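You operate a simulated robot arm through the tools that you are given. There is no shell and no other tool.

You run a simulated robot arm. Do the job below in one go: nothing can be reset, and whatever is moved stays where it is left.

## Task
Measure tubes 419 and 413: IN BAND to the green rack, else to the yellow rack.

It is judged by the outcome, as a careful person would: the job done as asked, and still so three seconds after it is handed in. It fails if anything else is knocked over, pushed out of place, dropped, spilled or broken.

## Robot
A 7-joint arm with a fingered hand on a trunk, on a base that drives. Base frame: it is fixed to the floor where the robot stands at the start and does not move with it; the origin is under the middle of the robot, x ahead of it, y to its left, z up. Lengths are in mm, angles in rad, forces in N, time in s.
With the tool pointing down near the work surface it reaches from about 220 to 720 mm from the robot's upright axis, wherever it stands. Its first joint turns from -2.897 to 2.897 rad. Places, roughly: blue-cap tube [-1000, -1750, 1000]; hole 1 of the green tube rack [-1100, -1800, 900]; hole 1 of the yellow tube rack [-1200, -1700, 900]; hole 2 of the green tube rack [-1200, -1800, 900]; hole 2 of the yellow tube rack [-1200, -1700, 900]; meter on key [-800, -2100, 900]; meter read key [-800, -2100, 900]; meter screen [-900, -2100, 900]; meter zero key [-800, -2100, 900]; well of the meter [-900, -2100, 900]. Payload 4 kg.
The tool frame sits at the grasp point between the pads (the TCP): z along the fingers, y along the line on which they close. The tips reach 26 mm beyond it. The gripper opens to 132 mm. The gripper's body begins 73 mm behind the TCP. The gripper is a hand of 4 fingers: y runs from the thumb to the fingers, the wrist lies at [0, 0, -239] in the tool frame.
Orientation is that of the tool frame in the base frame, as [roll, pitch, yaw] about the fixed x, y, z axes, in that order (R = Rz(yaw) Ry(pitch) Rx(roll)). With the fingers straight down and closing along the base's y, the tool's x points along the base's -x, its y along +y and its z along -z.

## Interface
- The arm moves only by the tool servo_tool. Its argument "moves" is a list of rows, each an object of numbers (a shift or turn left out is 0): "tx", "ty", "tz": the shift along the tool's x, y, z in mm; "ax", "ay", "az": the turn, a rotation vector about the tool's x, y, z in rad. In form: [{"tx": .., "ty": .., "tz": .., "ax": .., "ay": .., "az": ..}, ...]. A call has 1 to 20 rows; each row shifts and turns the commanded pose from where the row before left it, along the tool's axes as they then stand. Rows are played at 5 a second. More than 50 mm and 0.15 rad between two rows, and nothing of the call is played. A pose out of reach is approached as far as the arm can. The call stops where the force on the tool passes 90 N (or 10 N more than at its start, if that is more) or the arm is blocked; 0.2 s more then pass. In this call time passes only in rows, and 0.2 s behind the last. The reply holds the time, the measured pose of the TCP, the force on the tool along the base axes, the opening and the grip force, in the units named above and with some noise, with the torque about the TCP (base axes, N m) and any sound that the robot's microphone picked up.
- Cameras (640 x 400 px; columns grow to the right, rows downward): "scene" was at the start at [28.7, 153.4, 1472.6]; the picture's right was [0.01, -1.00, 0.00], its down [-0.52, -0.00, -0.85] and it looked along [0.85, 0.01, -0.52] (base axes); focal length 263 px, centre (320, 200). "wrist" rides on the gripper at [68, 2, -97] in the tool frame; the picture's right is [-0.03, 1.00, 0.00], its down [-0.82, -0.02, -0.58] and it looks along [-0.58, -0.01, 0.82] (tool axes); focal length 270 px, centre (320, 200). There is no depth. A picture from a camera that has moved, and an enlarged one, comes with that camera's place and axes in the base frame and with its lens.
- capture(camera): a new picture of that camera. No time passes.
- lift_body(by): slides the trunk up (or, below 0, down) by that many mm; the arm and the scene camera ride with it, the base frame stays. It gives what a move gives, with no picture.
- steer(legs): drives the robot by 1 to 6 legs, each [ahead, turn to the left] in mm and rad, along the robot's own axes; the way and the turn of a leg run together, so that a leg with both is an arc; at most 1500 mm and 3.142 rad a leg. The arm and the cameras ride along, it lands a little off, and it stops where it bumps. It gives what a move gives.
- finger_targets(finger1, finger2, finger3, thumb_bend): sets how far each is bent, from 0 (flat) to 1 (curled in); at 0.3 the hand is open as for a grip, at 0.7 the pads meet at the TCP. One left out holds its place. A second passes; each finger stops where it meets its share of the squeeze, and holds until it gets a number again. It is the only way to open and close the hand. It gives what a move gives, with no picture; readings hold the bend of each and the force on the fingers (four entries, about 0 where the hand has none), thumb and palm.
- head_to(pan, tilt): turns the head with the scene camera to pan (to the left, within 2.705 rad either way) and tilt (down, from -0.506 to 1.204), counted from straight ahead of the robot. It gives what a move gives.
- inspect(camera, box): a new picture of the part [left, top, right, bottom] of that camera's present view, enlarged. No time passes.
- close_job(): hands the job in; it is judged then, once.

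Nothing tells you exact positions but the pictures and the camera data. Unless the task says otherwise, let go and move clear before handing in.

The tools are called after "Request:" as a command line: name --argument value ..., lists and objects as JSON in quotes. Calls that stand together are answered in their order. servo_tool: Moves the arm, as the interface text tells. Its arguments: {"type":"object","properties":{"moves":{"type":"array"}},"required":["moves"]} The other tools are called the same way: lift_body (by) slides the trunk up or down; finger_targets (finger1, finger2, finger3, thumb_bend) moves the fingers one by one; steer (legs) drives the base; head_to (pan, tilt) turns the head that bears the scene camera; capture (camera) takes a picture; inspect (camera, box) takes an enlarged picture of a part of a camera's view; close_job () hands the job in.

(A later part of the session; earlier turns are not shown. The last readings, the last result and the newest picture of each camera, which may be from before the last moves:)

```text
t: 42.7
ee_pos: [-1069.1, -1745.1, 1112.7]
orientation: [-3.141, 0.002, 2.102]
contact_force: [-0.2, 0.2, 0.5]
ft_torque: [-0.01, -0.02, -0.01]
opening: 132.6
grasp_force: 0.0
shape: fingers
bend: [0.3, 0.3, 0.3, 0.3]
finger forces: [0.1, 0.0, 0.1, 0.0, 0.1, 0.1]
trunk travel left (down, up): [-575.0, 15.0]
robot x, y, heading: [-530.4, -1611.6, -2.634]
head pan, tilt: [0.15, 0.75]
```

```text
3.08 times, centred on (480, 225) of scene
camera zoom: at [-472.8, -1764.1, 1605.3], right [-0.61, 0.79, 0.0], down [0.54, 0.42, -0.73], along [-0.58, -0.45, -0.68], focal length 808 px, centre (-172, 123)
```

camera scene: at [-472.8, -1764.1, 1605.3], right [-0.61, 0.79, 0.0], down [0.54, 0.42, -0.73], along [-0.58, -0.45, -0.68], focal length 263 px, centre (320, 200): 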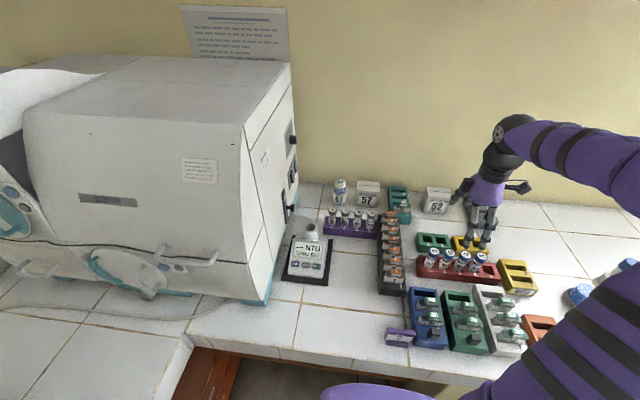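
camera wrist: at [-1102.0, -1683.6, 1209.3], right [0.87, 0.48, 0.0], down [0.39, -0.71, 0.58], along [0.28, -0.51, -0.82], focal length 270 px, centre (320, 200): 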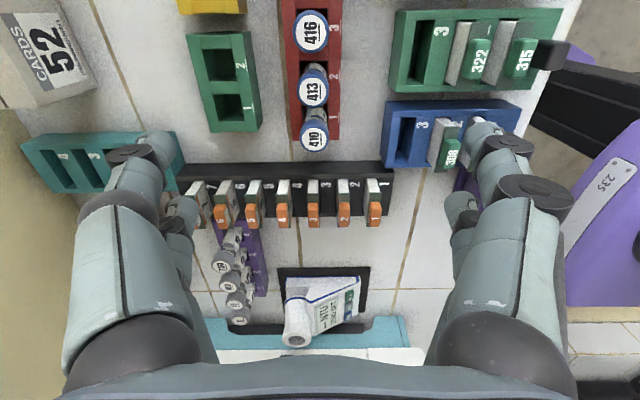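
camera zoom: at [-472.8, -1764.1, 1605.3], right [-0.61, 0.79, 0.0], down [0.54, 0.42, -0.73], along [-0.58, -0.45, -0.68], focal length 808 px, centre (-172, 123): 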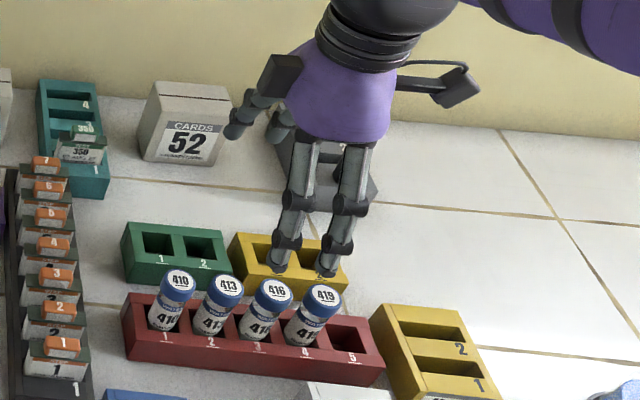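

Wrist view says tube 413 is ~9 mm toward tool +x and ~4 mm toward −y from the TCP. I correct and descend partway, staying above the caps.

Request:
servo_tool --moves '[{"tx": 9, "ty": -4, "tz": 30}, {"tz": 45}]'

Request:
capture --camera "wrist"

Request:
inspect --camera "wrist" --box '[240, 60, 400, 220]'

Request:
inspect --camera "scene" --box '[410, 160, 550, 290]'

```text
t: 43.3
ee_pos: [-1077.1, -1739.6, 1035.9]
orientation: [-3.14, 0.0, 2.1]
contact_force: [0.6, -0.1, 0.0]
ft_torque: [-0.03, -0.01, -0.02]
opening: 132.6
grasp_force: 0.1
shape: fingers
bend: [0.3, 0.3, 0.3, 0.3]
finger forces: [0.0, 0.0, 0.0, 0.0, 0.0, 0.0]
trunk travel left (down, up): [-575.0, 15.0]
robot x, y, heading: [-532.5, -1608.1, -2.635]
head pan, tilt: [0.15, 0.75]
```

```text
taken
camera wrist: at [-1110.8, -1678.9, 1134.1], right [0.87, 0.48, 0.0], down [0.4, -0.71, 0.58], along [0.28, -0.51, -0.82], focal length 270 px, centre (320, 200)
```

wrist: 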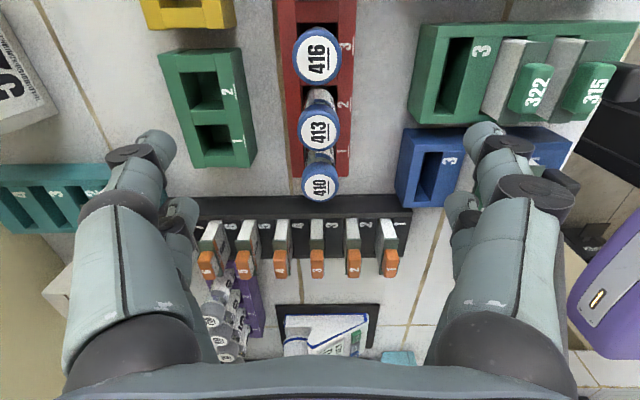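

```text
2.50 times, centred on (320, 140) of wrist
camera zoom: at [-1110.8, -1678.9, 1134.1], right [0.87, 0.48, 0.0], down [0.4, -0.71, 0.58], along [0.28, -0.51, -0.82], focal length 676 px, centre (320, 350)
```

zoom: 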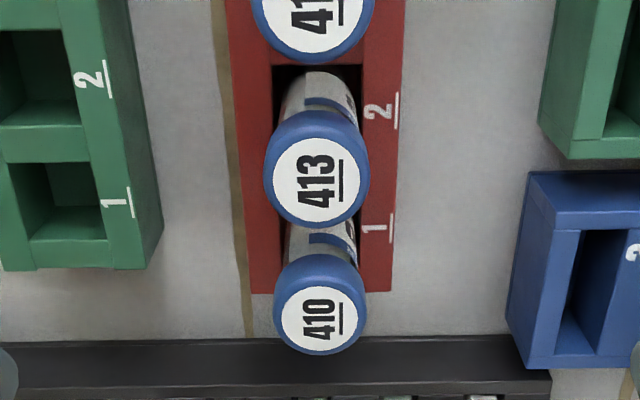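

```text
3.08 times, centred on (480, 225) of scene
camera zoom: at [-472.9, -1764.2, 1605.3], right [-0.61, 0.79, 0.0], down [0.54, 0.42, -0.73], along [-0.58, -0.45, -0.68], focal length 808 px, centre (-172, 123)
```

zoom: 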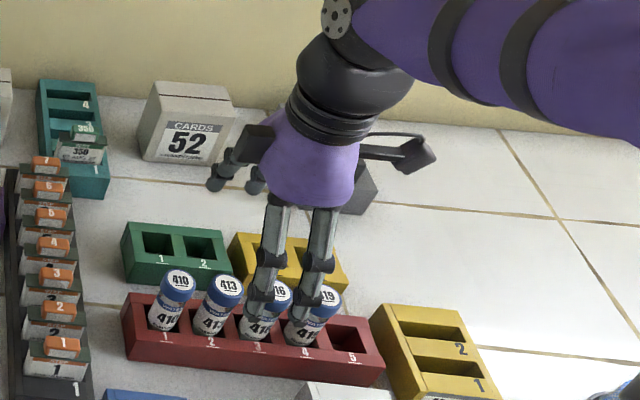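

Tube 413 is now centred: cap top ≈ [-1077,-1741,951]. I narrow the finger opening before descending so the fingers stay clear of neighbours.

Request:
finger_targets --finger1 0.47 --finger2 0.47 --finger3 0.47 --thumb_bend 0.47

Request:
capture --camera "wrist"

Request:
inspect --camera "scene" --box '[430, 170, 510, 270]'

```text
t: 44.3
ee_pos: [-1077.0, -1739.7, 1037.9]
orientation: [3.141, 0.001, 2.102]
contact_force: [-0.1, -0.3, 0.1]
ft_torque: [-0.01, 0.02, -0.01]
opening: 76.7
grasp_force: 0.1
shape: fingers
bend: [0.47, 0.47, 0.47, 0.47]
finger forces: [0.0, 0.0, 0.1, 0.1, 0.1, 0.1]
trunk travel left (down, up): [-575.0, 15.0]
robot x, y, heading: [-529.7, -1607.7, -2.632]
head pan, tilt: [0.15, 0.75]
```

```text
taken
camera wrist: at [-1110.3, -1679.0, 1134.6], right [0.87, 0.48, 0.0], down [0.4, -0.71, 0.58], along [0.28, -0.51, -0.82], focal length 270 px, centre (320, 200)
```

wrist: 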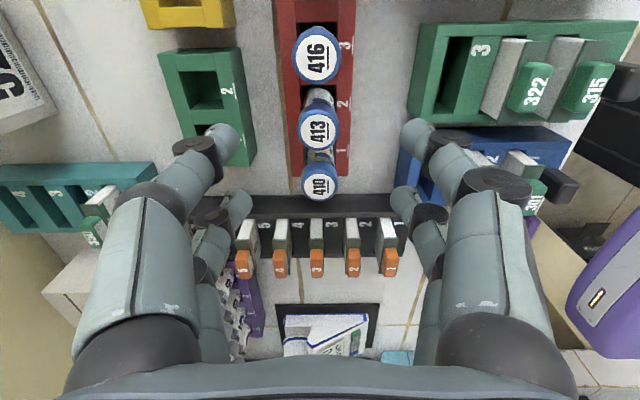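

```text
4.00 times, centred on (470, 220) of scene
camera zoom: at [-472.5, -1764.3, 1605.3], right [-0.61, 0.79, 0.0], down [0.54, 0.42, -0.73], along [-0.58, -0.45, -0.68], focal length 1051 px, centre (-280, 120)
```

zoom: 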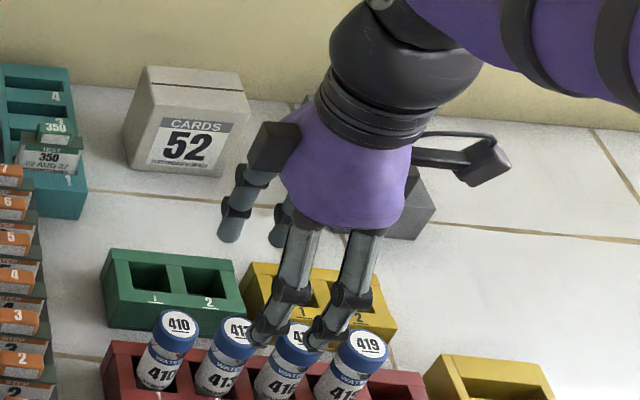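

Fingers are at ±38 mm, and 413 is centred. I descend in two stages.

Request:
servo_tool --moves '[{"tz": 25}, {"tz": 25}]'

Request:
capture --camera "wrist"

Request:
inspect --camera "wrist" --box '[240, 100, 400, 220]'

```text
t: 44.9
ee_pos: [-1077.9, -1739.1, 987.1]
orientation: [-3.141, 0.001, 2.104]
contact_force: [0.1, -0.8, -0.2]
ft_torque: [0.01, -0.01, 0.01]
opening: 76.4
grasp_force: 0.0
shape: fingers
bend: [0.47, 0.47, 0.47, 0.47]
finger forces: [0.0, 0.1, 0.0, 0.0, 0.0, 0.1]
trunk travel left (down, up): [-575.0, 15.0]
robot x, y, heading: [-534.8, -1609.5, -2.638]
head pan, tilt: [0.15, 0.75]
```

```text
taken
camera wrist: at [-1110.0, -1679.2, 1084.8], right [0.87, 0.48, 0.0], down [0.4, -0.71, 0.58], along [0.28, -0.51, -0.82], focal length 270 px, centre (320, 200)
```

wrist: 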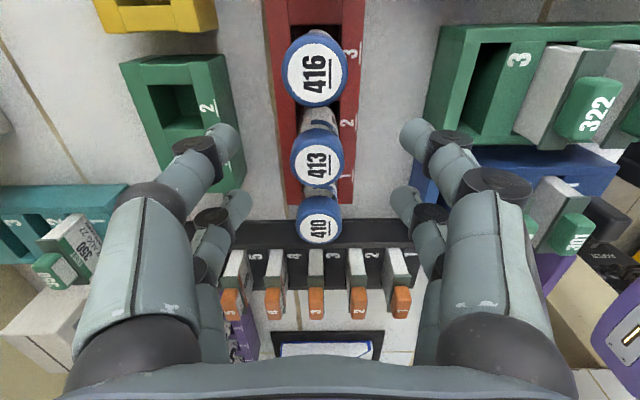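

```text
3.33 times, centred on (320, 160) of wrist
camera zoom: at [-1110.0, -1679.2, 1084.8], right [0.87, 0.48, 0.0], down [0.4, -0.71, 0.58], along [0.28, -0.51, -0.82], focal length 901 px, centre (320, 333)
```

zoom: 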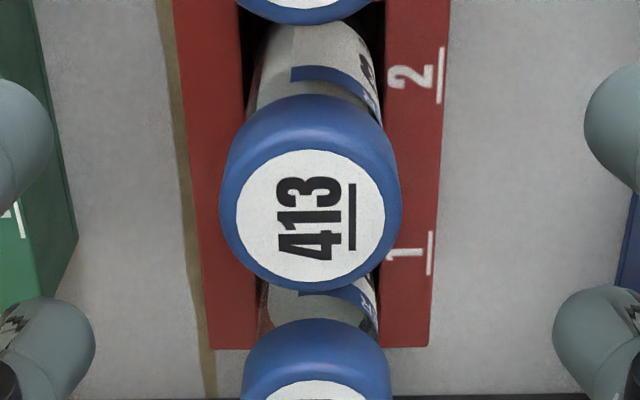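

Alignment within ~2 mm. I descend to grip the cap (TCP ~8 mm below cap top) and close.

Request:
servo_tool --moves '[{"tx": -2, "ty": -0.5, "tz": 22}, {"tz": 22}]'

Request:
capture --camera "wrist"

Request:
inspect --camera "scene" --box '[420, 190, 520, 280]'

```text
t: 45.5
ee_pos: [-1076.9, -1741.0, 944.7]
orientation: [-3.141, 0.001, 2.099]
contact_force: [0.8, 0.1, -0.2]
ft_torque: [0.03, -0.03, 0.06]
opening: 76.8
grasp_force: 0.2
shape: fingers
bend: [0.47, 0.47, 0.47, 0.47]
finger forces: [0.0, 0.1, 0.0, 0.0, 0.1, 0.1]
trunk travel left (down, up): [-575.0, 15.0]
robot x, y, heading: [-533.3, -1611.6, -2.636]
head pan, tilt: [0.15, 0.75]
```

```text
taken
camera wrist: at [-1109.6, -1680.4, 1041.2], right [0.87, 0.48, 0.0], down [0.4, -0.71, 0.58], along [0.28, -0.5, -0.82], focal length 270 px, centre (320, 200)
```

wrist: 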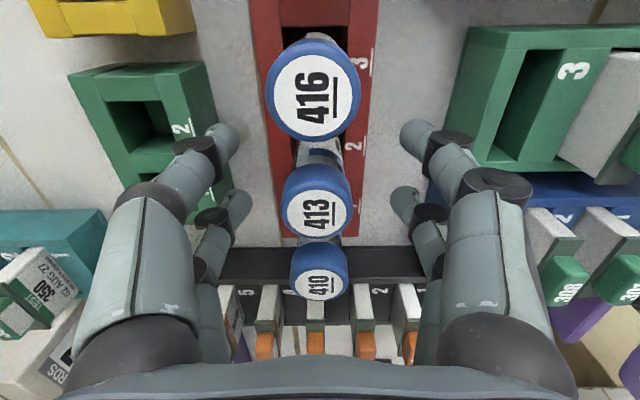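

```text
4.44 times, centred on (470, 235) of scene
camera zoom: at [-472.7, -1764.3, 1605.3], right [-0.61, 0.79, 0.0], down [0.54, 0.42, -0.73], along [-0.58, -0.45, -0.68], focal length 1168 px, centre (-347, 44)
```

zoom: 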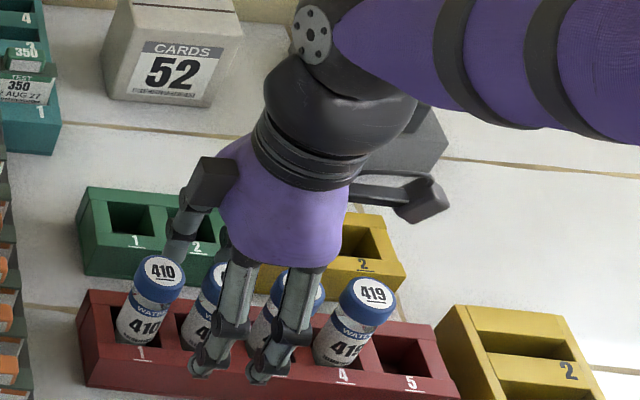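

Well positioned around 413's cap. I nudge 1.5 mm and close all four digits.

Request:
servo_tool --moves '[{"tx": -1.5}]'

Request:
finger_targets --finger1 0.7 --finger2 0.7 --finger3 0.7 --thumb_bend 0.7

Request:
capture --camera "wrist"

```text
t: 45.9
ee_pos: [-1076.3, -1743.1, 944.3]
orientation: [-3.141, 0.0, 2.101]
contact_force: [-0.1, -0.1, 0.3]
ft_torque: [0.0, 0.02, 0.02]
opening: 76.5
grasp_force: 0.0
shape: fingers
bend: [0.47, 0.47, 0.47, 0.47]
finger forces: [0.0, 0.0, 0.0, 0.1, 0.0, 0.0]
trunk travel left (down, up): [-575.0, 15.0]
robot x, y, heading: [-532.6, -1609.7, -2.634]
head pan, tilt: [0.15, 0.75]
```

```text
t: 46.9
ee_pos: [-1075.0, -1741.6, 944.5]
orientation: [3.142, -0.001, 2.1]
contact_force: [0.1, -0.1, -0.3]
ft_torque: [-0.01, -0.01, 0.0]
opening: 2.7
grasp_force: 0.8
shape: fingers
bend: [0.69, 0.69, 0.69, 0.7]
finger forces: [0.3, 0.3, 0.2, 0.0, 0.4, 0.0]
trunk travel left (down, up): [-575.0, 15.0]
robot x, y, heading: [-532.8, -1610.8, -2.632]
head pan, tilt: [0.15, 0.75]
```

```text
taken
camera wrist: at [-1108.8, -1681.9, 1041.5], right [0.87, 0.48, 0.0], down [0.4, -0.71, 0.58], along [0.28, -0.51, -0.82], focal length 270 px, centre (320, 200)
```

wrist: 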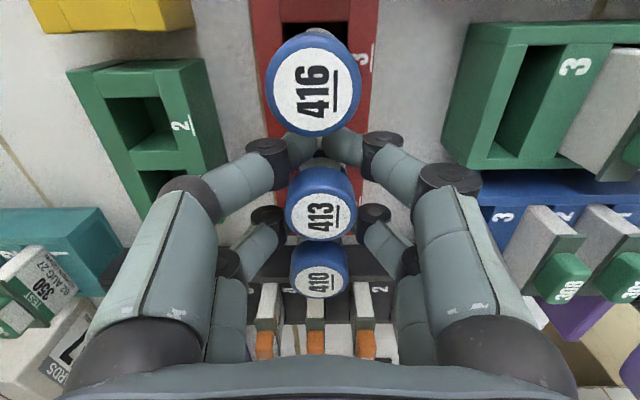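

The fingers closed to nearly zero opening without gripping—the pairs seem to have passed on either side of the tube. Let me look closely.

Request:
inspect --camera "wrist" --box '[240, 100, 400, 260]'

Request:
inspect --camera "scene" --box '[430, 210, 510, 270]'

```text
2.50 times, centred on (320, 180) of wrist
camera zoom: at [-1108.8, -1681.9, 1041.5], right [0.87, 0.48, 0.0], down [0.4, -0.71, 0.58], along [0.28, -0.51, -0.82], focal length 676 px, centre (320, 250)
```

zoom: 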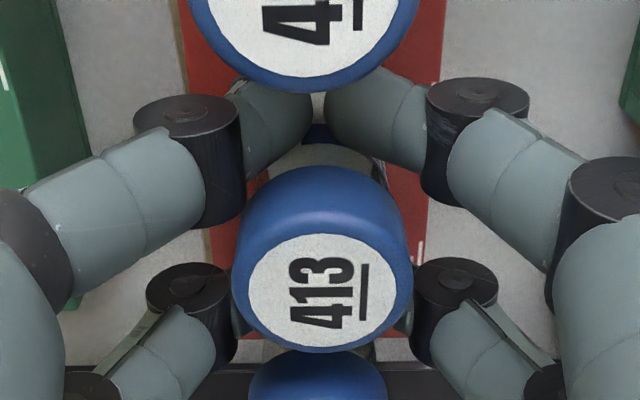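

```text
6.67 times, centred on (470, 240) of scene
camera zoom: at [-472.5, -1764.3, 1605.3], right [-0.61, 0.79, 0.0], down [0.54, 0.42, -0.73], along [-0.58, -0.45, -0.68], focal length 1752 px, centre (-680, -67)
```

zoom: 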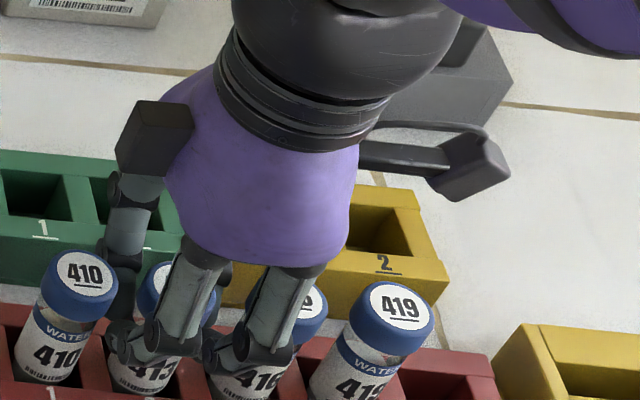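

The finger pairs sit at about x = ±21 mm, so a tube fits between them; I should grip with one pair. I'll open, rise, and shift so the rear pair (finger2/finger3) closes on 413 while the front pair stays open.

Request:
finger_targets --finger1 0.45 --finger2 0.45 --finger3 0.45 --thumb_bend 0.45

Request:
servo_tool --moves '[{"tz": -30}, {"tz": -30}]'

Request:
capture --camera "wrist"

Request:
inspect --camera "scene" --box '[420, 200, 520, 270]'

```text
t: 47.9
ee_pos: [-1075.7, -1743.1, 944.9]
orientation: [3.141, 0.0, 2.102]
contact_force: [-0.3, -0.4, 0.7]
ft_torque: [0.0, -0.02, -0.01]
opening: 82.3
grasp_force: 0.0
shape: fingers
bend: [0.45, 0.45, 0.45, 0.45]
finger forces: [0.0, 0.0, 0.1, 0.0, 0.0, 0.1]
trunk travel left (down, up): [-575.0, 15.0]
robot x, y, heading: [-532.6, -1612.7, -2.634]
head pan, tilt: [0.15, 0.75]
```

```text
t: 48.5
ee_pos: [-1075.1, -1741.6, 1004.4]
orientation: [-3.141, 0.0, 2.101]
contact_force: [0.6, 1.2, -0.2]
ft_torque: [0.03, 0.02, 0.04]
opening: 82.4
grasp_force: 0.1
shape: fingers
bend: [0.45, 0.45, 0.45, 0.45]
finger forces: [0.1, 0.0, 0.0, 0.0, 0.0, 0.1]
trunk travel left (down, up): [-575.0, 15.0]
robot x, y, heading: [-533.5, -1606.3, -2.637]
head pan, tilt: [0.15, 0.75]
```

```text
taken
camera wrist: at [-1108.1, -1681.8, 1101.7], right [0.88, 0.48, 0.0], down [0.4, -0.71, 0.58], along [0.28, -0.51, -0.82], focal length 270 px, centre (320, 200)
```

wrist: 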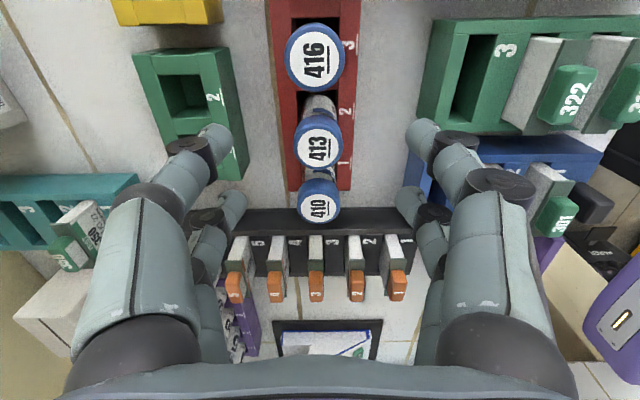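

```text
5.71 times, centred on (470, 235) of scene
camera zoom: at [-472.1, -1764.3, 1605.2], right [-0.61, 0.79, 0.0], down [0.54, 0.42, -0.73], along [-0.58, -0.45, -0.68], focal length 1501 px, centre (-537, 0)
```

zoom: 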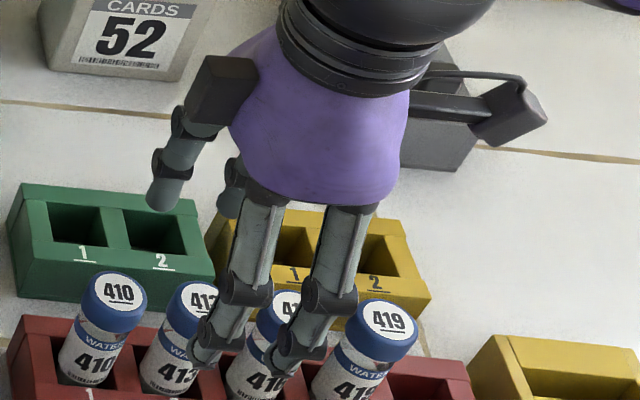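

413 is exactly under the TCP now. I shift +19 mm in tool x so the rear finger pair straddles it, lower so the pads meet the cap side, then close finger2/finger3 only.

Request:
servo_tool --moves '[{"tx": 19, "tz": 9}, {"tz": 20}, {"tz": 20}]'

Request:
capture --camera "wrist"

Request:
inspect --camera "scene" --box '[420, 200, 520, 270]'

```text
t: 49.3
ee_pos: [-1086.3, -1725.3, 954.9]
orientation: [-3.141, -0.001, 2.1]
contact_force: [1.1, 0.4, -0.2]
ft_torque: [0.0, 0.05, 0.01]
opening: 82.4
grasp_force: 0.1
shape: fingers
bend: [0.45, 0.45, 0.45, 0.45]
finger forces: [0.1, 0.0, 0.0, 0.1, 0.0, 0.1]
trunk travel left (down, up): [-575.0, 15.0]
robot x, y, heading: [-526.9, -1610.3, -2.637]
head pan, tilt: [0.15, 0.75]
```

```text
taken
camera wrist: at [-1118.7, -1664.8, 1052.1], right [0.87, 0.48, 0.0], down [0.4, -0.71, 0.58], along [0.28, -0.51, -0.82], focal length 270 px, centre (320, 200)
```

wrist: 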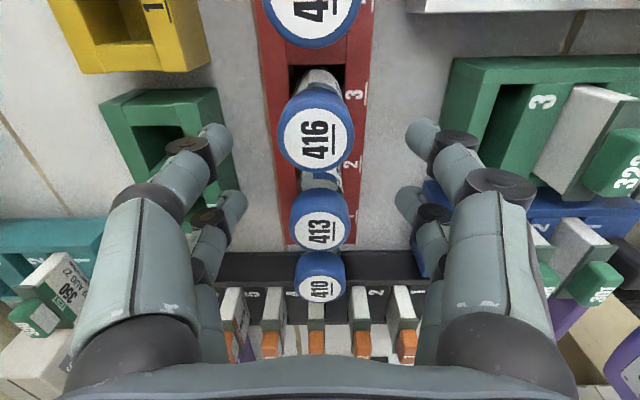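

```text
5.71 times, centred on (470, 235) of scene
camera zoom: at [-472.6, -1764.5, 1605.3], right [-0.61, 0.79, 0.0], down [0.54, 0.42, -0.73], along [-0.58, -0.45, -0.68], focal length 1501 px, centre (-537, 0)
```

zoom: 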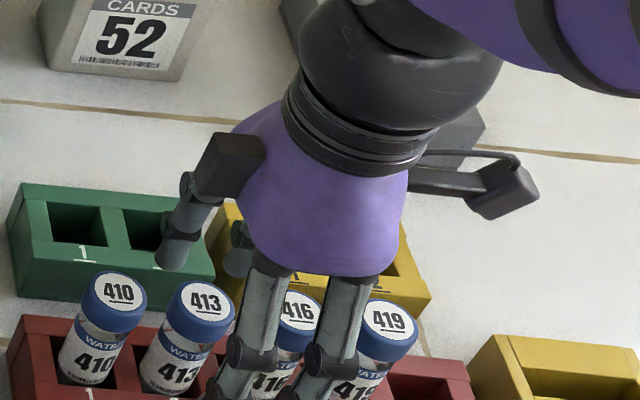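

Request:
servo_tool --moves '[{"tx": -1.5}]'

Request:
finger_targets --finger2 0.7 --finger3 0.7

Request:
capture --camera "wrist"

Request:
inspect --camera "wrist" --box '[240, 130, 400, 290]'

```text
t: 49.7
ee_pos: [-1084.9, -1726.1, 955.4]
orientation: [3.141, 0.001, 2.1]
contact_force: [-0.2, 0.1, -0.1]
ft_torque: [-0.01, 0.03, 0.01]
opening: 82.6
grasp_force: 0.0
shape: fingers
bend: [0.45, 0.45, 0.45, 0.45]
finger forces: [0.0, 0.1, 0.0, 0.0, 0.0, 0.0]
trunk travel left (down, up): [-575.0, 15.0]
robot x, y, heading: [-530.2, -1609.0, -2.629]
head pan, tilt: [0.15, 0.75]
```

```text
t: 50.7
ee_pos: [-1085.4, -1726.7, 954.9]
orientation: [3.141, 0.001, 2.102]
contact_force: [0.3, -0.5, -1.3]
ft_torque: [0.02, 0.05, 0.0]
opening: 82.5
grasp_force: 4.7
shape: fingers
bend: [0.45, 0.64, 0.64, 0.45]
finger forces: [0.0, 4.7, 4.7, 0.0, 0.1, 0.1]
trunk travel left (down, up): [-575.0, 15.0]
robot x, y, heading: [-532.9, -1607.2, -2.636]
head pan, tilt: [0.15, 0.75]
```

```text
taken
camera wrist: at [-1117.8, -1666.1, 1052.3], right [0.87, 0.48, 0.0], down [0.4, -0.71, 0.58], along [0.28, -0.51, -0.82], focal length 270 px, centre (320, 200)
```

wrist: 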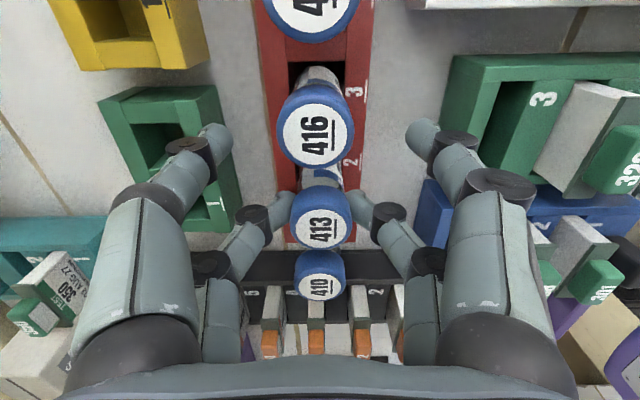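

```text
2.50 times, centred on (320, 210) of wrist
camera zoom: at [-1117.8, -1666.1, 1052.3], right [0.87, 0.48, 0.0], down [0.4, -0.71, 0.58], along [0.28, -0.51, -0.82], focal length 676 px, centre (320, 175)
```

zoom: 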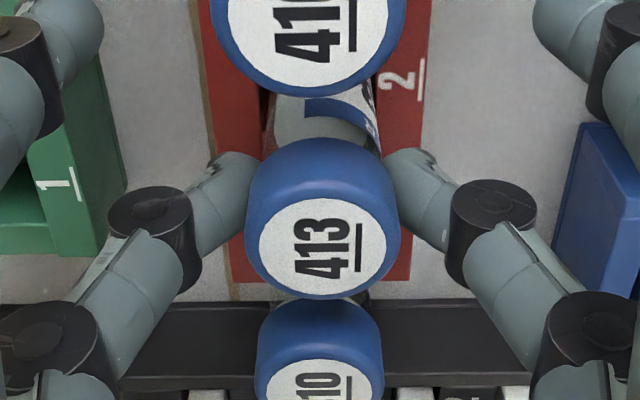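

413 is gripped (4.7 N on both fingers). I lift gently and check that it follows.

Request:
servo_tool --moves '[{"tz": -10}, {"tz": -15}, {"tz": -20}]'

Request:
capture --camera "wrist"

Request:
inspect --camera "scene" --box '[420, 190, 520, 270]'

```text
t: 51.5
ee_pos: [-1085.1, -1727.0, 999.9]
orientation: [3.141, 0.0, 2.103]
contact_force: [-0.5, -0.5, -1.3]
ft_torque: [0.01, 0.01, 0.0]
opening: 82.5
grasp_force: 5.1
shape: fingers
bend: [0.45, 0.64, 0.64, 0.45]
finger forces: [0.0, 4.8, 4.8, 0.0, 0.0, 0.0]
trunk travel left (down, up): [-575.0, 15.0]
robot x, y, heading: [-531.8, -1610.7, -2.635]
head pan, tilt: [0.15, 0.75]
```

```text
taken
camera wrist: at [-1117.7, -1666.5, 1097.6], right [0.87, 0.48, 0.0], down [0.4, -0.71, 0.58], along [0.28, -0.51, -0.82], focal length 270 px, centre (320, 200)
```

wrist: 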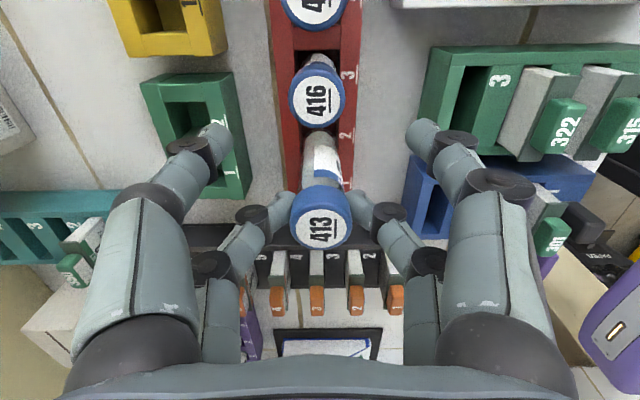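

```text
5.00 times, centred on (470, 230) of scene
camera zoom: at [-472.5, -1764.3, 1605.2], right [-0.61, 0.79, 0.0], down [0.54, 0.42, -0.73], along [-0.58, -0.45, -0.68], focal length 1314 px, centre (-430, 50)
```

zoom: 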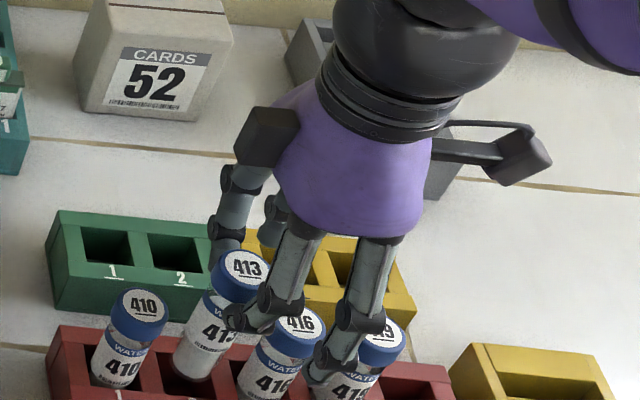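

413 hangs cleanly from the pair. I raise it above everything and carry it toward the meter, stopping just short to look.

Request:
servo_tool --moves '[{"tz": -30}, {"tz": -40}, {"tz": -40}]'

Request:
servo_tool --moves '[{"tx": -30.3, "ty": -3.1}, {"tx": -30.3, "ty": -3.1}, {"tx": -30.3, "ty": -3.1}, {"tx": -30.3, "ty": -3.1}, {"tx": -30.3, "ty": -3.1}, {"tx": -30.3, "ty": -3.1}, {"tx": -30.3, "ty": -3.1}, {"tx": -30.3, "ty": -3.1}, {"tx": -30.3, "ty": -3.1}, {"tx": -30.3, "ty": -3.1}, {"tx": -30.3, "ty": -3.1}, {"tx": -30.3, "ty": -3.1}]'

Request:
capture --camera "wrist"

Request:
capture --camera "scene"

```text
t: 52.3
ee_pos: [-1084.7, -1726.4, 1110.2]
orientation: [3.14, -0.001, 2.101]
contact_force: [0.5, -0.6, -0.8]
ft_torque: [0.04, 0.01, 0.03]
opening: 82.4
grasp_force: 4.6
shape: fingers
bend: [0.45, 0.64, 0.64, 0.45]
finger forces: [0.0, 4.8, 4.7, 0.1, 0.0, 0.1]
trunk travel left (down, up): [-575.0, 15.0]
robot x, y, heading: [-530.5, -1611.0, -2.634]
head pan, tilt: [0.15, 0.75]
```

```text
t: 54.9
ee_pos: [-932.6, -2060.8, 1110.7]
orientation: [-3.141, -0.001, 2.102]
contact_force: [-0.2, -0.4, -0.1]
ft_torque: [0.01, -0.01, -0.01]
opening: 82.3
grasp_force: 4.5
shape: fingers
bend: [0.45, 0.64, 0.64, 0.45]
finger forces: [0.0, 4.7, 4.6, 0.1, 0.0, 0.0]
trunk travel left (down, up): [-575.0, 15.0]
robot x, y, heading: [-530.5, -1610.9, -2.637]
head pan, tilt: [0.15, 0.75]
```

```text
taken
camera wrist: at [-965.3, -2000.0, 1207.1], right [0.87, 0.48, 0.0], down [0.4, -0.71, 0.58], along [0.28, -0.5, -0.82], focal length 270 px, centre (320, 200)
```

wrist: 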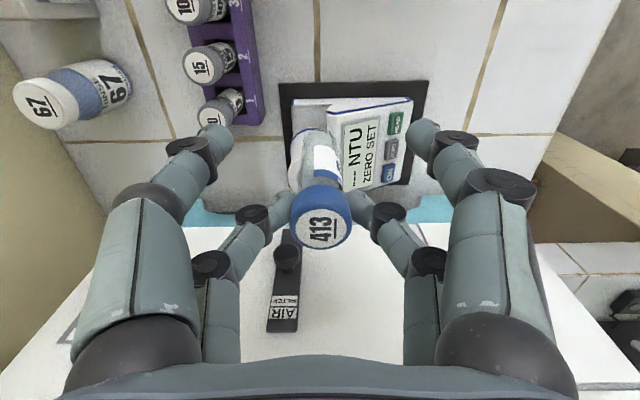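

```text
taken
camera scene: at [-472.4, -1764.8, 1605.2], right [-0.61, 0.79, 0.0], down [0.54, 0.42, -0.73], along [-0.58, -0.45, -0.68], focal length 263 px, centre (320, 200)
```

scene: 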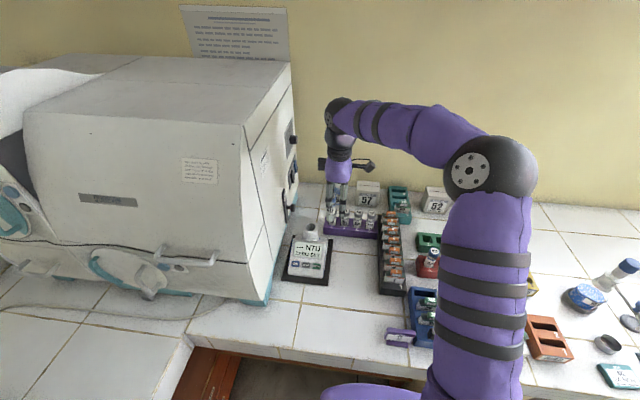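

Request:
inspect --camera "wrist" --box '[240, 70, 440, 250]'

Request:
inspect --camera "scene" --box '[280, 130, 400, 290]'

```text
2.22 times, centred on (340, 160) of wrist
camera zoom: at [-965.3, -2000.0, 1207.1], right [0.87, 0.48, 0.0], down [0.4, -0.71, 0.58], along [0.28, -0.5, -0.82], focal length 601 px, centre (276, 289)
```

zoom: 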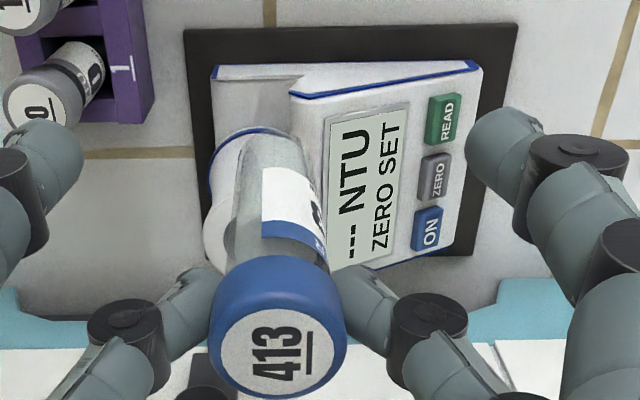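

```text
2.50 times, centred on (340, 210) of scene
camera zoom: at [-472.4, -1764.8, 1605.2], right [-0.61, 0.79, 0.0], down [0.54, 0.42, -0.73], along [-0.58, -0.45, -0.68], focal length 657 px, centre (270, 175)
```

zoom: 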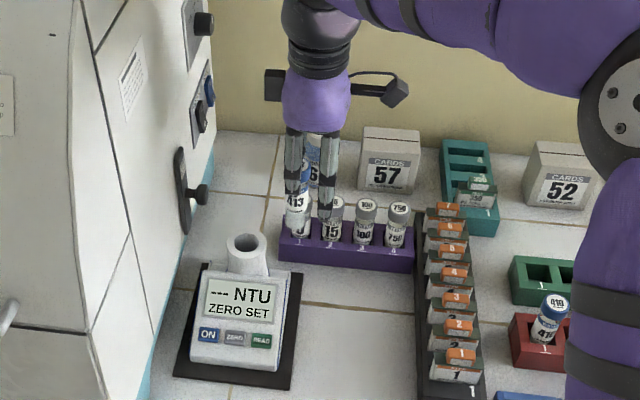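

The tube hides the well in the wrist view. I sidestep 50 mm toward the robot to see the well hole directly and measure it.

Request:
servo_tool --moves '[{"ty": 25}, {"ty": 25}]'

Request:
capture --camera "wrist"

Request:
inspect --camera "wrist" --box '[170, 70, 370, 250]'

```text
t: 55.5
ee_pos: [-888.7, -2035.1, 1110.1]
orientation: [3.141, -0.001, 2.103]
contact_force: [0.3, -0.7, -1.1]
ft_torque: [0.01, 0.04, 0.01]
opening: 82.5
grasp_force: 4.9
shape: fingers
bend: [0.45, 0.64, 0.64, 0.45]
finger forces: [0.0, 4.7, 4.8, 0.1, 0.1, 0.1]
trunk travel left (down, up): [-575.0, 15.0]
robot x, y, heading: [-528.7, -1609.9, -2.634]
head pan, tilt: [0.15, 0.75]
```

```text
taken
camera wrist: at [-921.4, -1974.5, 1207.2], right [0.87, 0.48, 0.0], down [0.4, -0.71, 0.58], along [0.28, -0.51, -0.82], focal length 270 px, centre (320, 200)
```

wrist: 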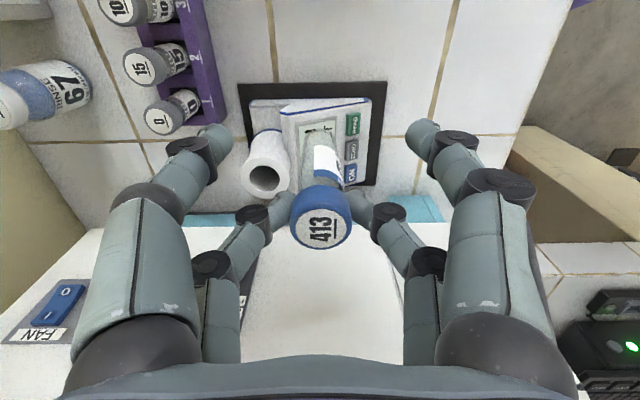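

```text
2.22 times, centred on (270, 160) of wrist
camera zoom: at [-921.4, -1974.5, 1207.2], right [0.87, 0.48, 0.0], down [0.4, -0.71, 0.58], along [0.28, -0.51, -0.82], focal length 601 px, centre (431, 289)
```

zoom: 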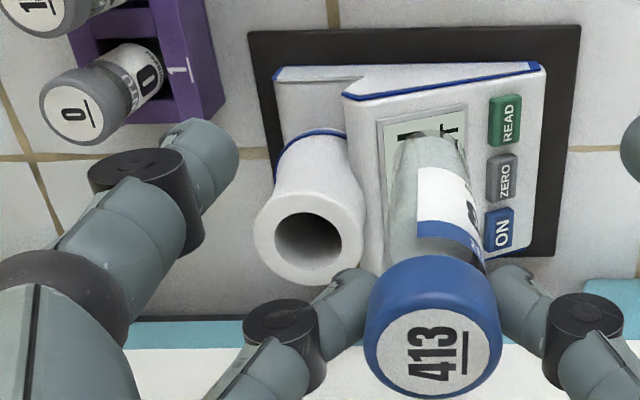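

Well hole centre measured at tool offset (−77, −60), tube axis at (−20, 0.5); well top z≈957. I align the tube over the well and lower to just above it.

Request:
servo_tool --moves '[{"tx": -19, "ty": -20}, {"tx": -19, "ty": -20}, {"tx": -19, "ty": -20}, {"tz": 15}, {"tz": 12}]'

Request:
capture --camera "wrist"

Request:
inspect --camera "wrist" --box '[240, 100, 400, 260]'

Request:
inspect --camera "scene" --box '[270, 160, 350, 260]'

```text
t: 56.7
ee_pos: [-911.4, -2113.8, 1083.6]
orientation: [3.14, 0.0, 2.101]
contact_force: [-0.4, 1.0, -1.2]
ft_torque: [0.01, 0.02, -0.02]
opening: 82.3
grasp_force: 5.2
shape: fingers
bend: [0.45, 0.64, 0.64, 0.45]
finger forces: [0.0, 4.6, 4.7, 0.0, 0.0, 0.0]
trunk travel left (down, up): [-575.0, 15.0]
robot x, y, heading: [-532.5, -1609.8, -2.636]
head pan, tilt: [0.15, 0.75]
```

```text
taken
camera wrist: at [-944.9, -2053.2, 1179.9], right [0.87, 0.48, 0.0], down [0.4, -0.71, 0.58], along [0.28, -0.5, -0.82], focal length 270 px, centre (320, 200)
```

wrist: 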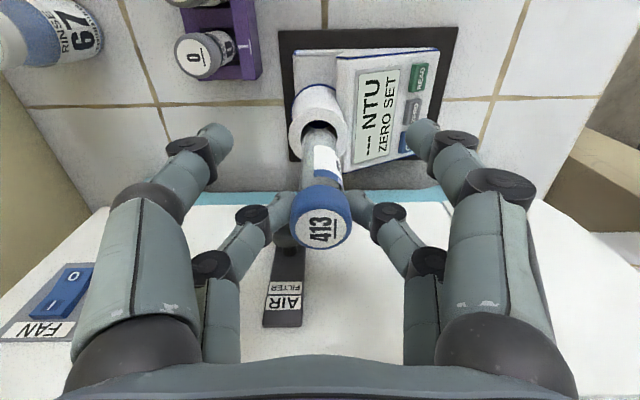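

```text
2.50 times, centred on (320, 180) of wrist
camera zoom: at [-944.9, -2053.2, 1179.9], right [0.87, 0.48, 0.0], down [0.4, -0.71, 0.58], along [0.28, -0.5, -0.82], focal length 676 px, centre (320, 250)
```

zoom: 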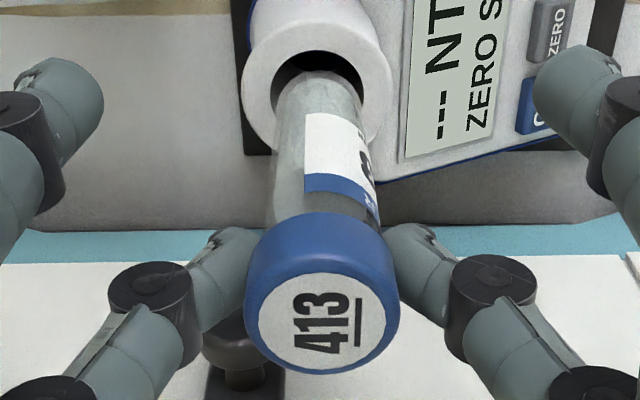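

```text
4.00 times, centred on (310, 210) of scene
camera zoom: at [-472.5, -1764.3, 1605.3], right [-0.61, 0.79, 0.0], down [0.54, 0.42, -0.73], along [-0.58, -0.45, -0.68], focal length 1051 px, centre (360, 160)
```

zoom: 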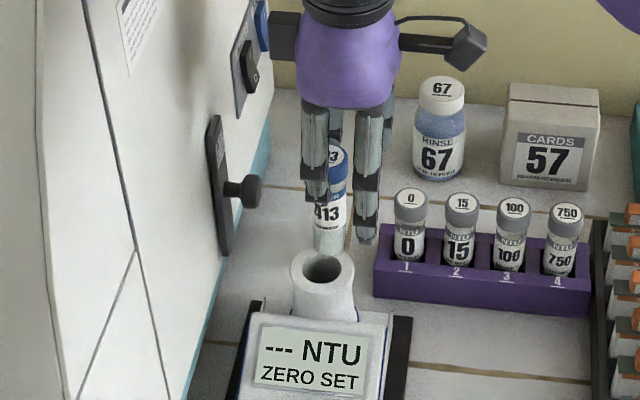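

The tube bottom sits over the well with ~2 mm offset. I make a small correction and lower the bottom into the well mouth, watching force.

Request:
servo_tool --moves '[{"tx": -1.5, "ty": -1.2, "tz": 10}, {"tz": 10}, {"tz": 8}]'

Request:
inspect --camera "wrist" --box '[240, 100, 400, 260]'

Request:
inspect --camera "scene" --box '[270, 160, 350, 260]'

```text
t: 57.5
ee_pos: [-912.6, -2115.2, 1054.5]
orientation: [-3.142, 0.0, 2.099]
contact_force: [0.5, 0.6, 0.6]
ft_torque: [-0.01, -0.02, 0.01]
opening: 82.4
grasp_force: 5.2
shape: fingers
bend: [0.45, 0.64, 0.64, 0.45]
finger forces: [0.0, 5.0, 5.2, 0.0, 0.1, 0.0]
trunk travel left (down, up): [-575.0, 15.0]
robot x, y, heading: [-533.0, -1607.8, -2.64]
head pan, tilt: [0.15, 0.75]
```

```text
2.50 times, centred on (320, 180) of wrist
camera zoom: at [-945.8, -2055.1, 1152.2], right [0.87, 0.48, 0.0], down [0.4, -0.71, 0.58], along [0.28, -0.51, -0.82], focal length 676 px, centre (320, 250)
```

zoom: 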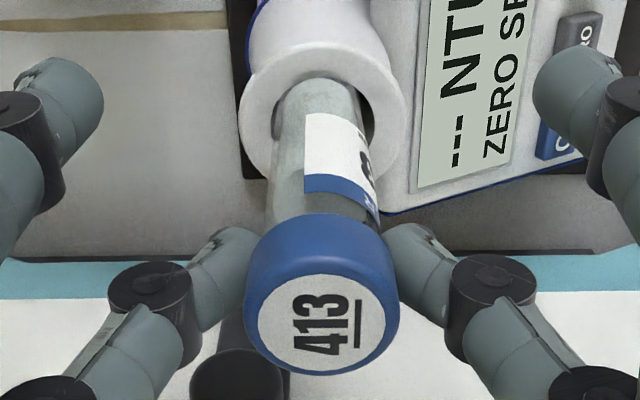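

```text
4.00 times, centred on (310, 210) of scene
camera zoom: at [-472.3, -1764.3, 1605.3], right [-0.61, 0.79, 0.0], down [0.54, 0.42, -0.73], along [-0.58, -0.45, -0.68], focal length 1051 px, centre (360, 160)
```

zoom: 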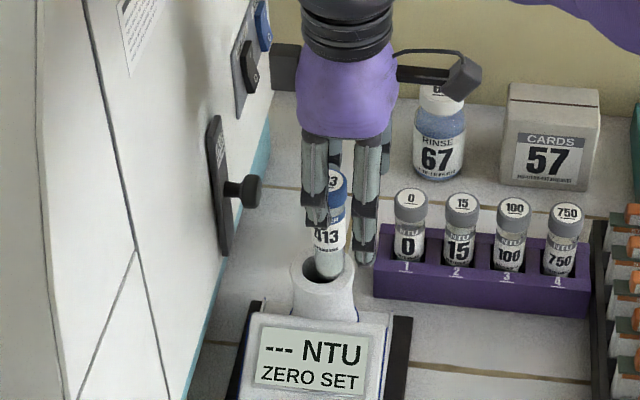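

The tube has entered the well mouth, about 3 mm off-centre toward +x. I centre it and lower in small steps, watching for bottom contact.

Request:
servo_tool --moves '[{"tx": -3, "ty": 1}, {"tz": 8}, {"tz": 8}]'

Request:
inspect --camera "wrist" --box '[240, 100, 400, 260]'

Request:
inspect --camera "scene" --box '[270, 180, 350, 240]'

```text
t: 58.3
ee_pos: [-909.1, -2117.7, 1039.2]
orientation: [3.142, 0.0, 2.104]
contact_force: [0.8, -0.1, 3.3]
ft_torque: [-0.04, -0.04, -0.02]
opening: 82.3
grasp_force: 3.1
shape: fingers
bend: [0.45, 0.66, 0.66, 0.45]
finger forces: [0.0, 3.4, 3.4, 0.0, 0.0, 0.0]
trunk travel left (down, up): [-575.0, 15.0]
robot x, y, heading: [-528.3, -1608.4, -2.638]
head pan, tilt: [0.15, 0.75]
```

```text
2.50 times, centred on (320, 180) of wrist
camera zoom: at [-943.0, -2057.3, 1136.0], right [0.87, 0.48, 0.0], down [0.4, -0.71, 0.58], along [0.28, -0.51, -0.82], focal length 676 px, centre (320, 250)
```

zoom: 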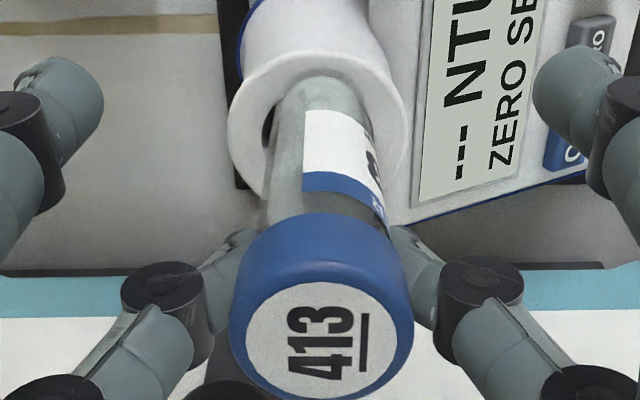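

```text
6.67 times, centred on (310, 210) of scene
camera zoom: at [-472.3, -1764.4, 1605.2], right [-0.61, 0.79, 0.0], down [0.54, 0.42, -0.73], along [-0.58, -0.45, -0.68], focal length 1752 px, centre (387, 133)
```

zoom: 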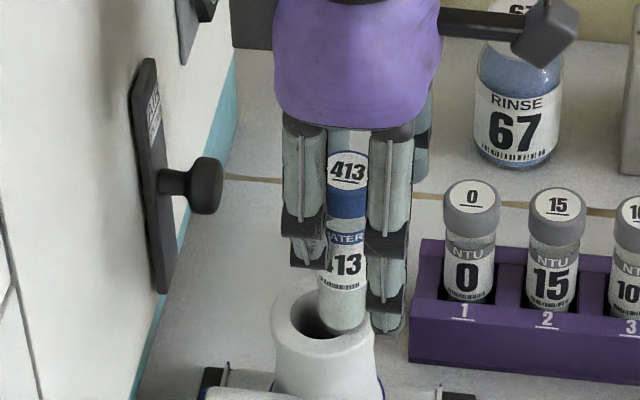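

The tube caught the rim's +x side: it sits about 5 mm off and slid a bit in the fingers. I raise slightly to free it and re-look before correcting.

Request:
servo_tool --moves '[{"tz": -4}, {"tz": -4}]'

Request:
inspect --camera "scene" --box '[270, 180, 350, 240]'

Request:
inspect --camera "wrist" --box '[240, 100, 400, 260]'

```text
t: 58.9
ee_pos: [-909.8, -2117.5, 1047.0]
orientation: [3.141, -0.001, 2.101]
contact_force: [-0.3, -1.0, -0.3]
ft_torque: [-0.01, -0.02, -0.01]
opening: 82.5
grasp_force: 3.0
shape: fingers
bend: [0.45, 0.66, 0.66, 0.45]
finger forces: [0.0, 2.7, 2.8, 0.0, 0.0, 0.2]
trunk travel left (down, up): [-575.0, 15.0]
robot x, y, heading: [-531.0, -1612.6, -2.633]
head pan, tilt: [0.15, 0.75]
```

```text
6.67 times, centred on (310, 210) of scene
camera zoom: at [-472.5, -1764.5, 1605.2], right [-0.61, 0.79, 0.0], down [0.54, 0.42, -0.73], along [-0.58, -0.45, -0.68], focal length 1752 px, centre (387, 133)
```

zoom: 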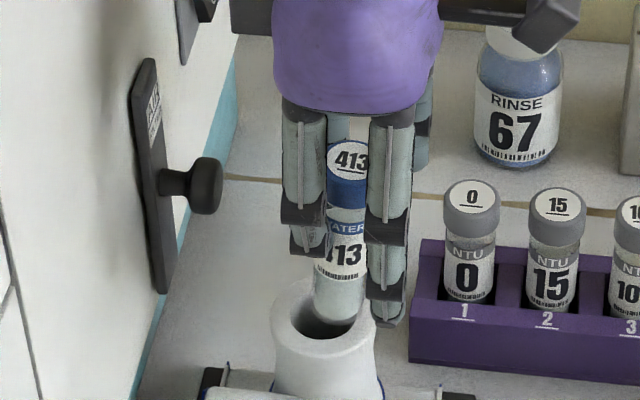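

```text
2.50 times, centred on (320, 180) of wrist
camera zoom: at [-943.1, -2057.2, 1144.0], right [0.87, 0.48, 0.0], down [0.39, -0.71, 0.58], along [0.28, -0.5, -0.82], focal length 676 px, centre (320, 250)
```

zoom: 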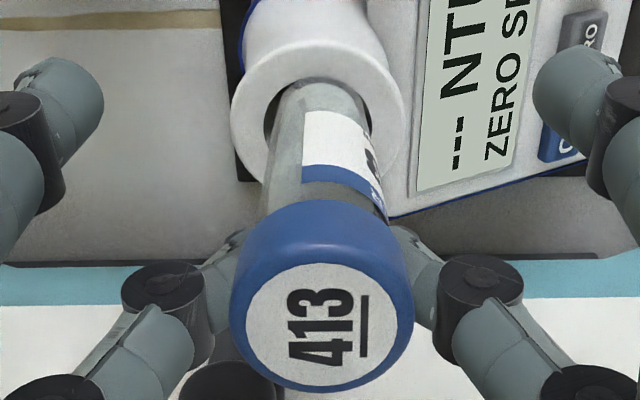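

The tube is held slightly tilted with its bottom ~7 mm to the +x side of the well centre. I shift −7 mm and lower it into the mouth a little.

Request:
servo_tool --moves '[{"tx": -3.5}, {"tx": -3.5}, {"tz": 6}, {"tz": 6}, {"tz": 5}]'

Request:
inspect --camera "scene" --box '[270, 180, 350, 240]'

Request:
inspect --camera "wrist" --box '[240, 100, 400, 260]'

```text
t: 60.1
ee_pos: [-906.6, -2123.7, 1029.8]
orientation: [-3.141, 0.0, 2.101]
contact_force: [0.0, 0.5, 0.0]
ft_torque: [0.02, 0.02, -0.03]
opening: 82.3
grasp_force: 2.5
shape: fingers
bend: [0.45, 0.66, 0.66, 0.45]
finger forces: [0.0, 2.7, 2.8, 0.1, 0.1, 0.0]
trunk travel left (down, up): [-575.0, 15.0]
robot x, y, heading: [-533.2, -1609.9, -2.635]
head pan, tilt: [0.15, 0.75]
```

```text
6.67 times, centred on (310, 210) of scene
camera zoom: at [-472.4, -1764.5, 1605.2], right [-0.61, 0.79, 0.0], down [0.54, 0.42, -0.73], along [-0.58, -0.45, -0.68], focal length 1752 px, centre (387, 133)
```

zoom: 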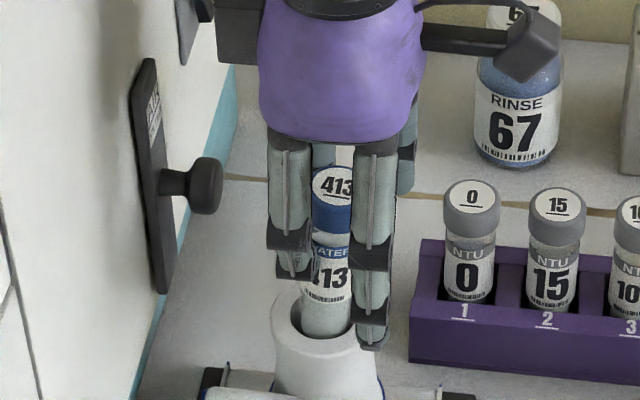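

```text
2.50 times, centred on (320, 180) of wrist
camera zoom: at [-939.7, -2063.2, 1127.1], right [0.87, 0.48, 0.0], down [0.4, -0.71, 0.58], along [0.28, -0.5, -0.82], focal length 676 px, centre (320, 250)
```

zoom: 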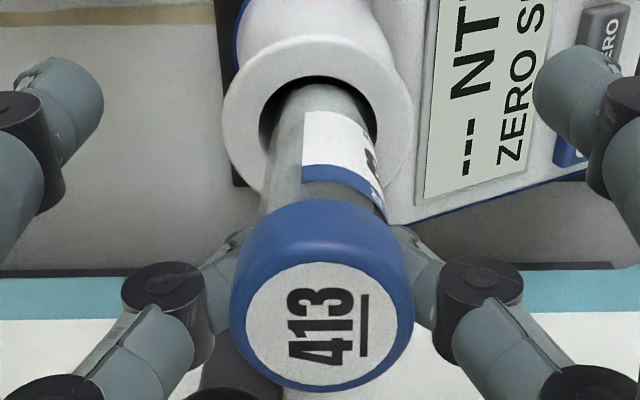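

The bottom is now inside the well with no contact force. I continue lowering in small steps.

Request:
servo_tool --moves '[{"tz": 6}, {"tz": 6}, {"tz": 6}]'

Request:
inspect --camera "scene" --box '[270, 180, 350, 240]'

```text
t: 60.9
ee_pos: [-906.1, -2123.8, 1011.0]
orientation: [3.141, 0.0, 2.101]
contact_force: [0.1, -0.4, -0.5]
ft_torque: [-0.02, 0.0, 0.02]
opening: 82.4
grasp_force: 2.2
shape: fingers
bend: [0.45, 0.66, 0.66, 0.45]
finger forces: [0.0, 2.8, 2.7, 0.0, 0.1, 0.0]
trunk travel left (down, up): [-575.0, 15.0]
robot x, y, heading: [-529.6, -1610.5, -2.636]
head pan, tilt: [0.15, 0.75]
```

```text
6.67 times, centred on (310, 210) of scene
camera zoom: at [-472.4, -1764.5, 1605.2], right [-0.61, 0.79, 0.0], down [0.54, 0.42, -0.73], along [-0.58, -0.45, -0.68], focal length 1752 px, centre (387, 133)
```

zoom: 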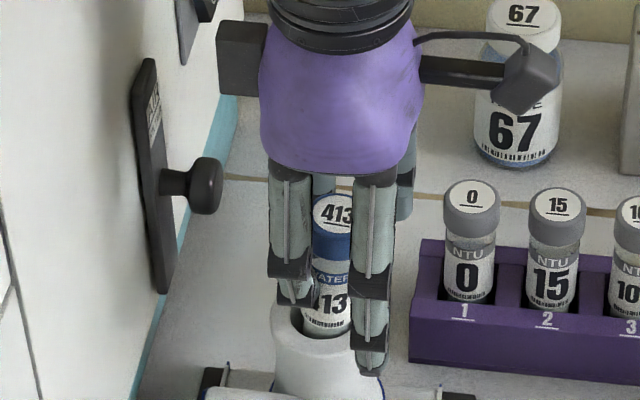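

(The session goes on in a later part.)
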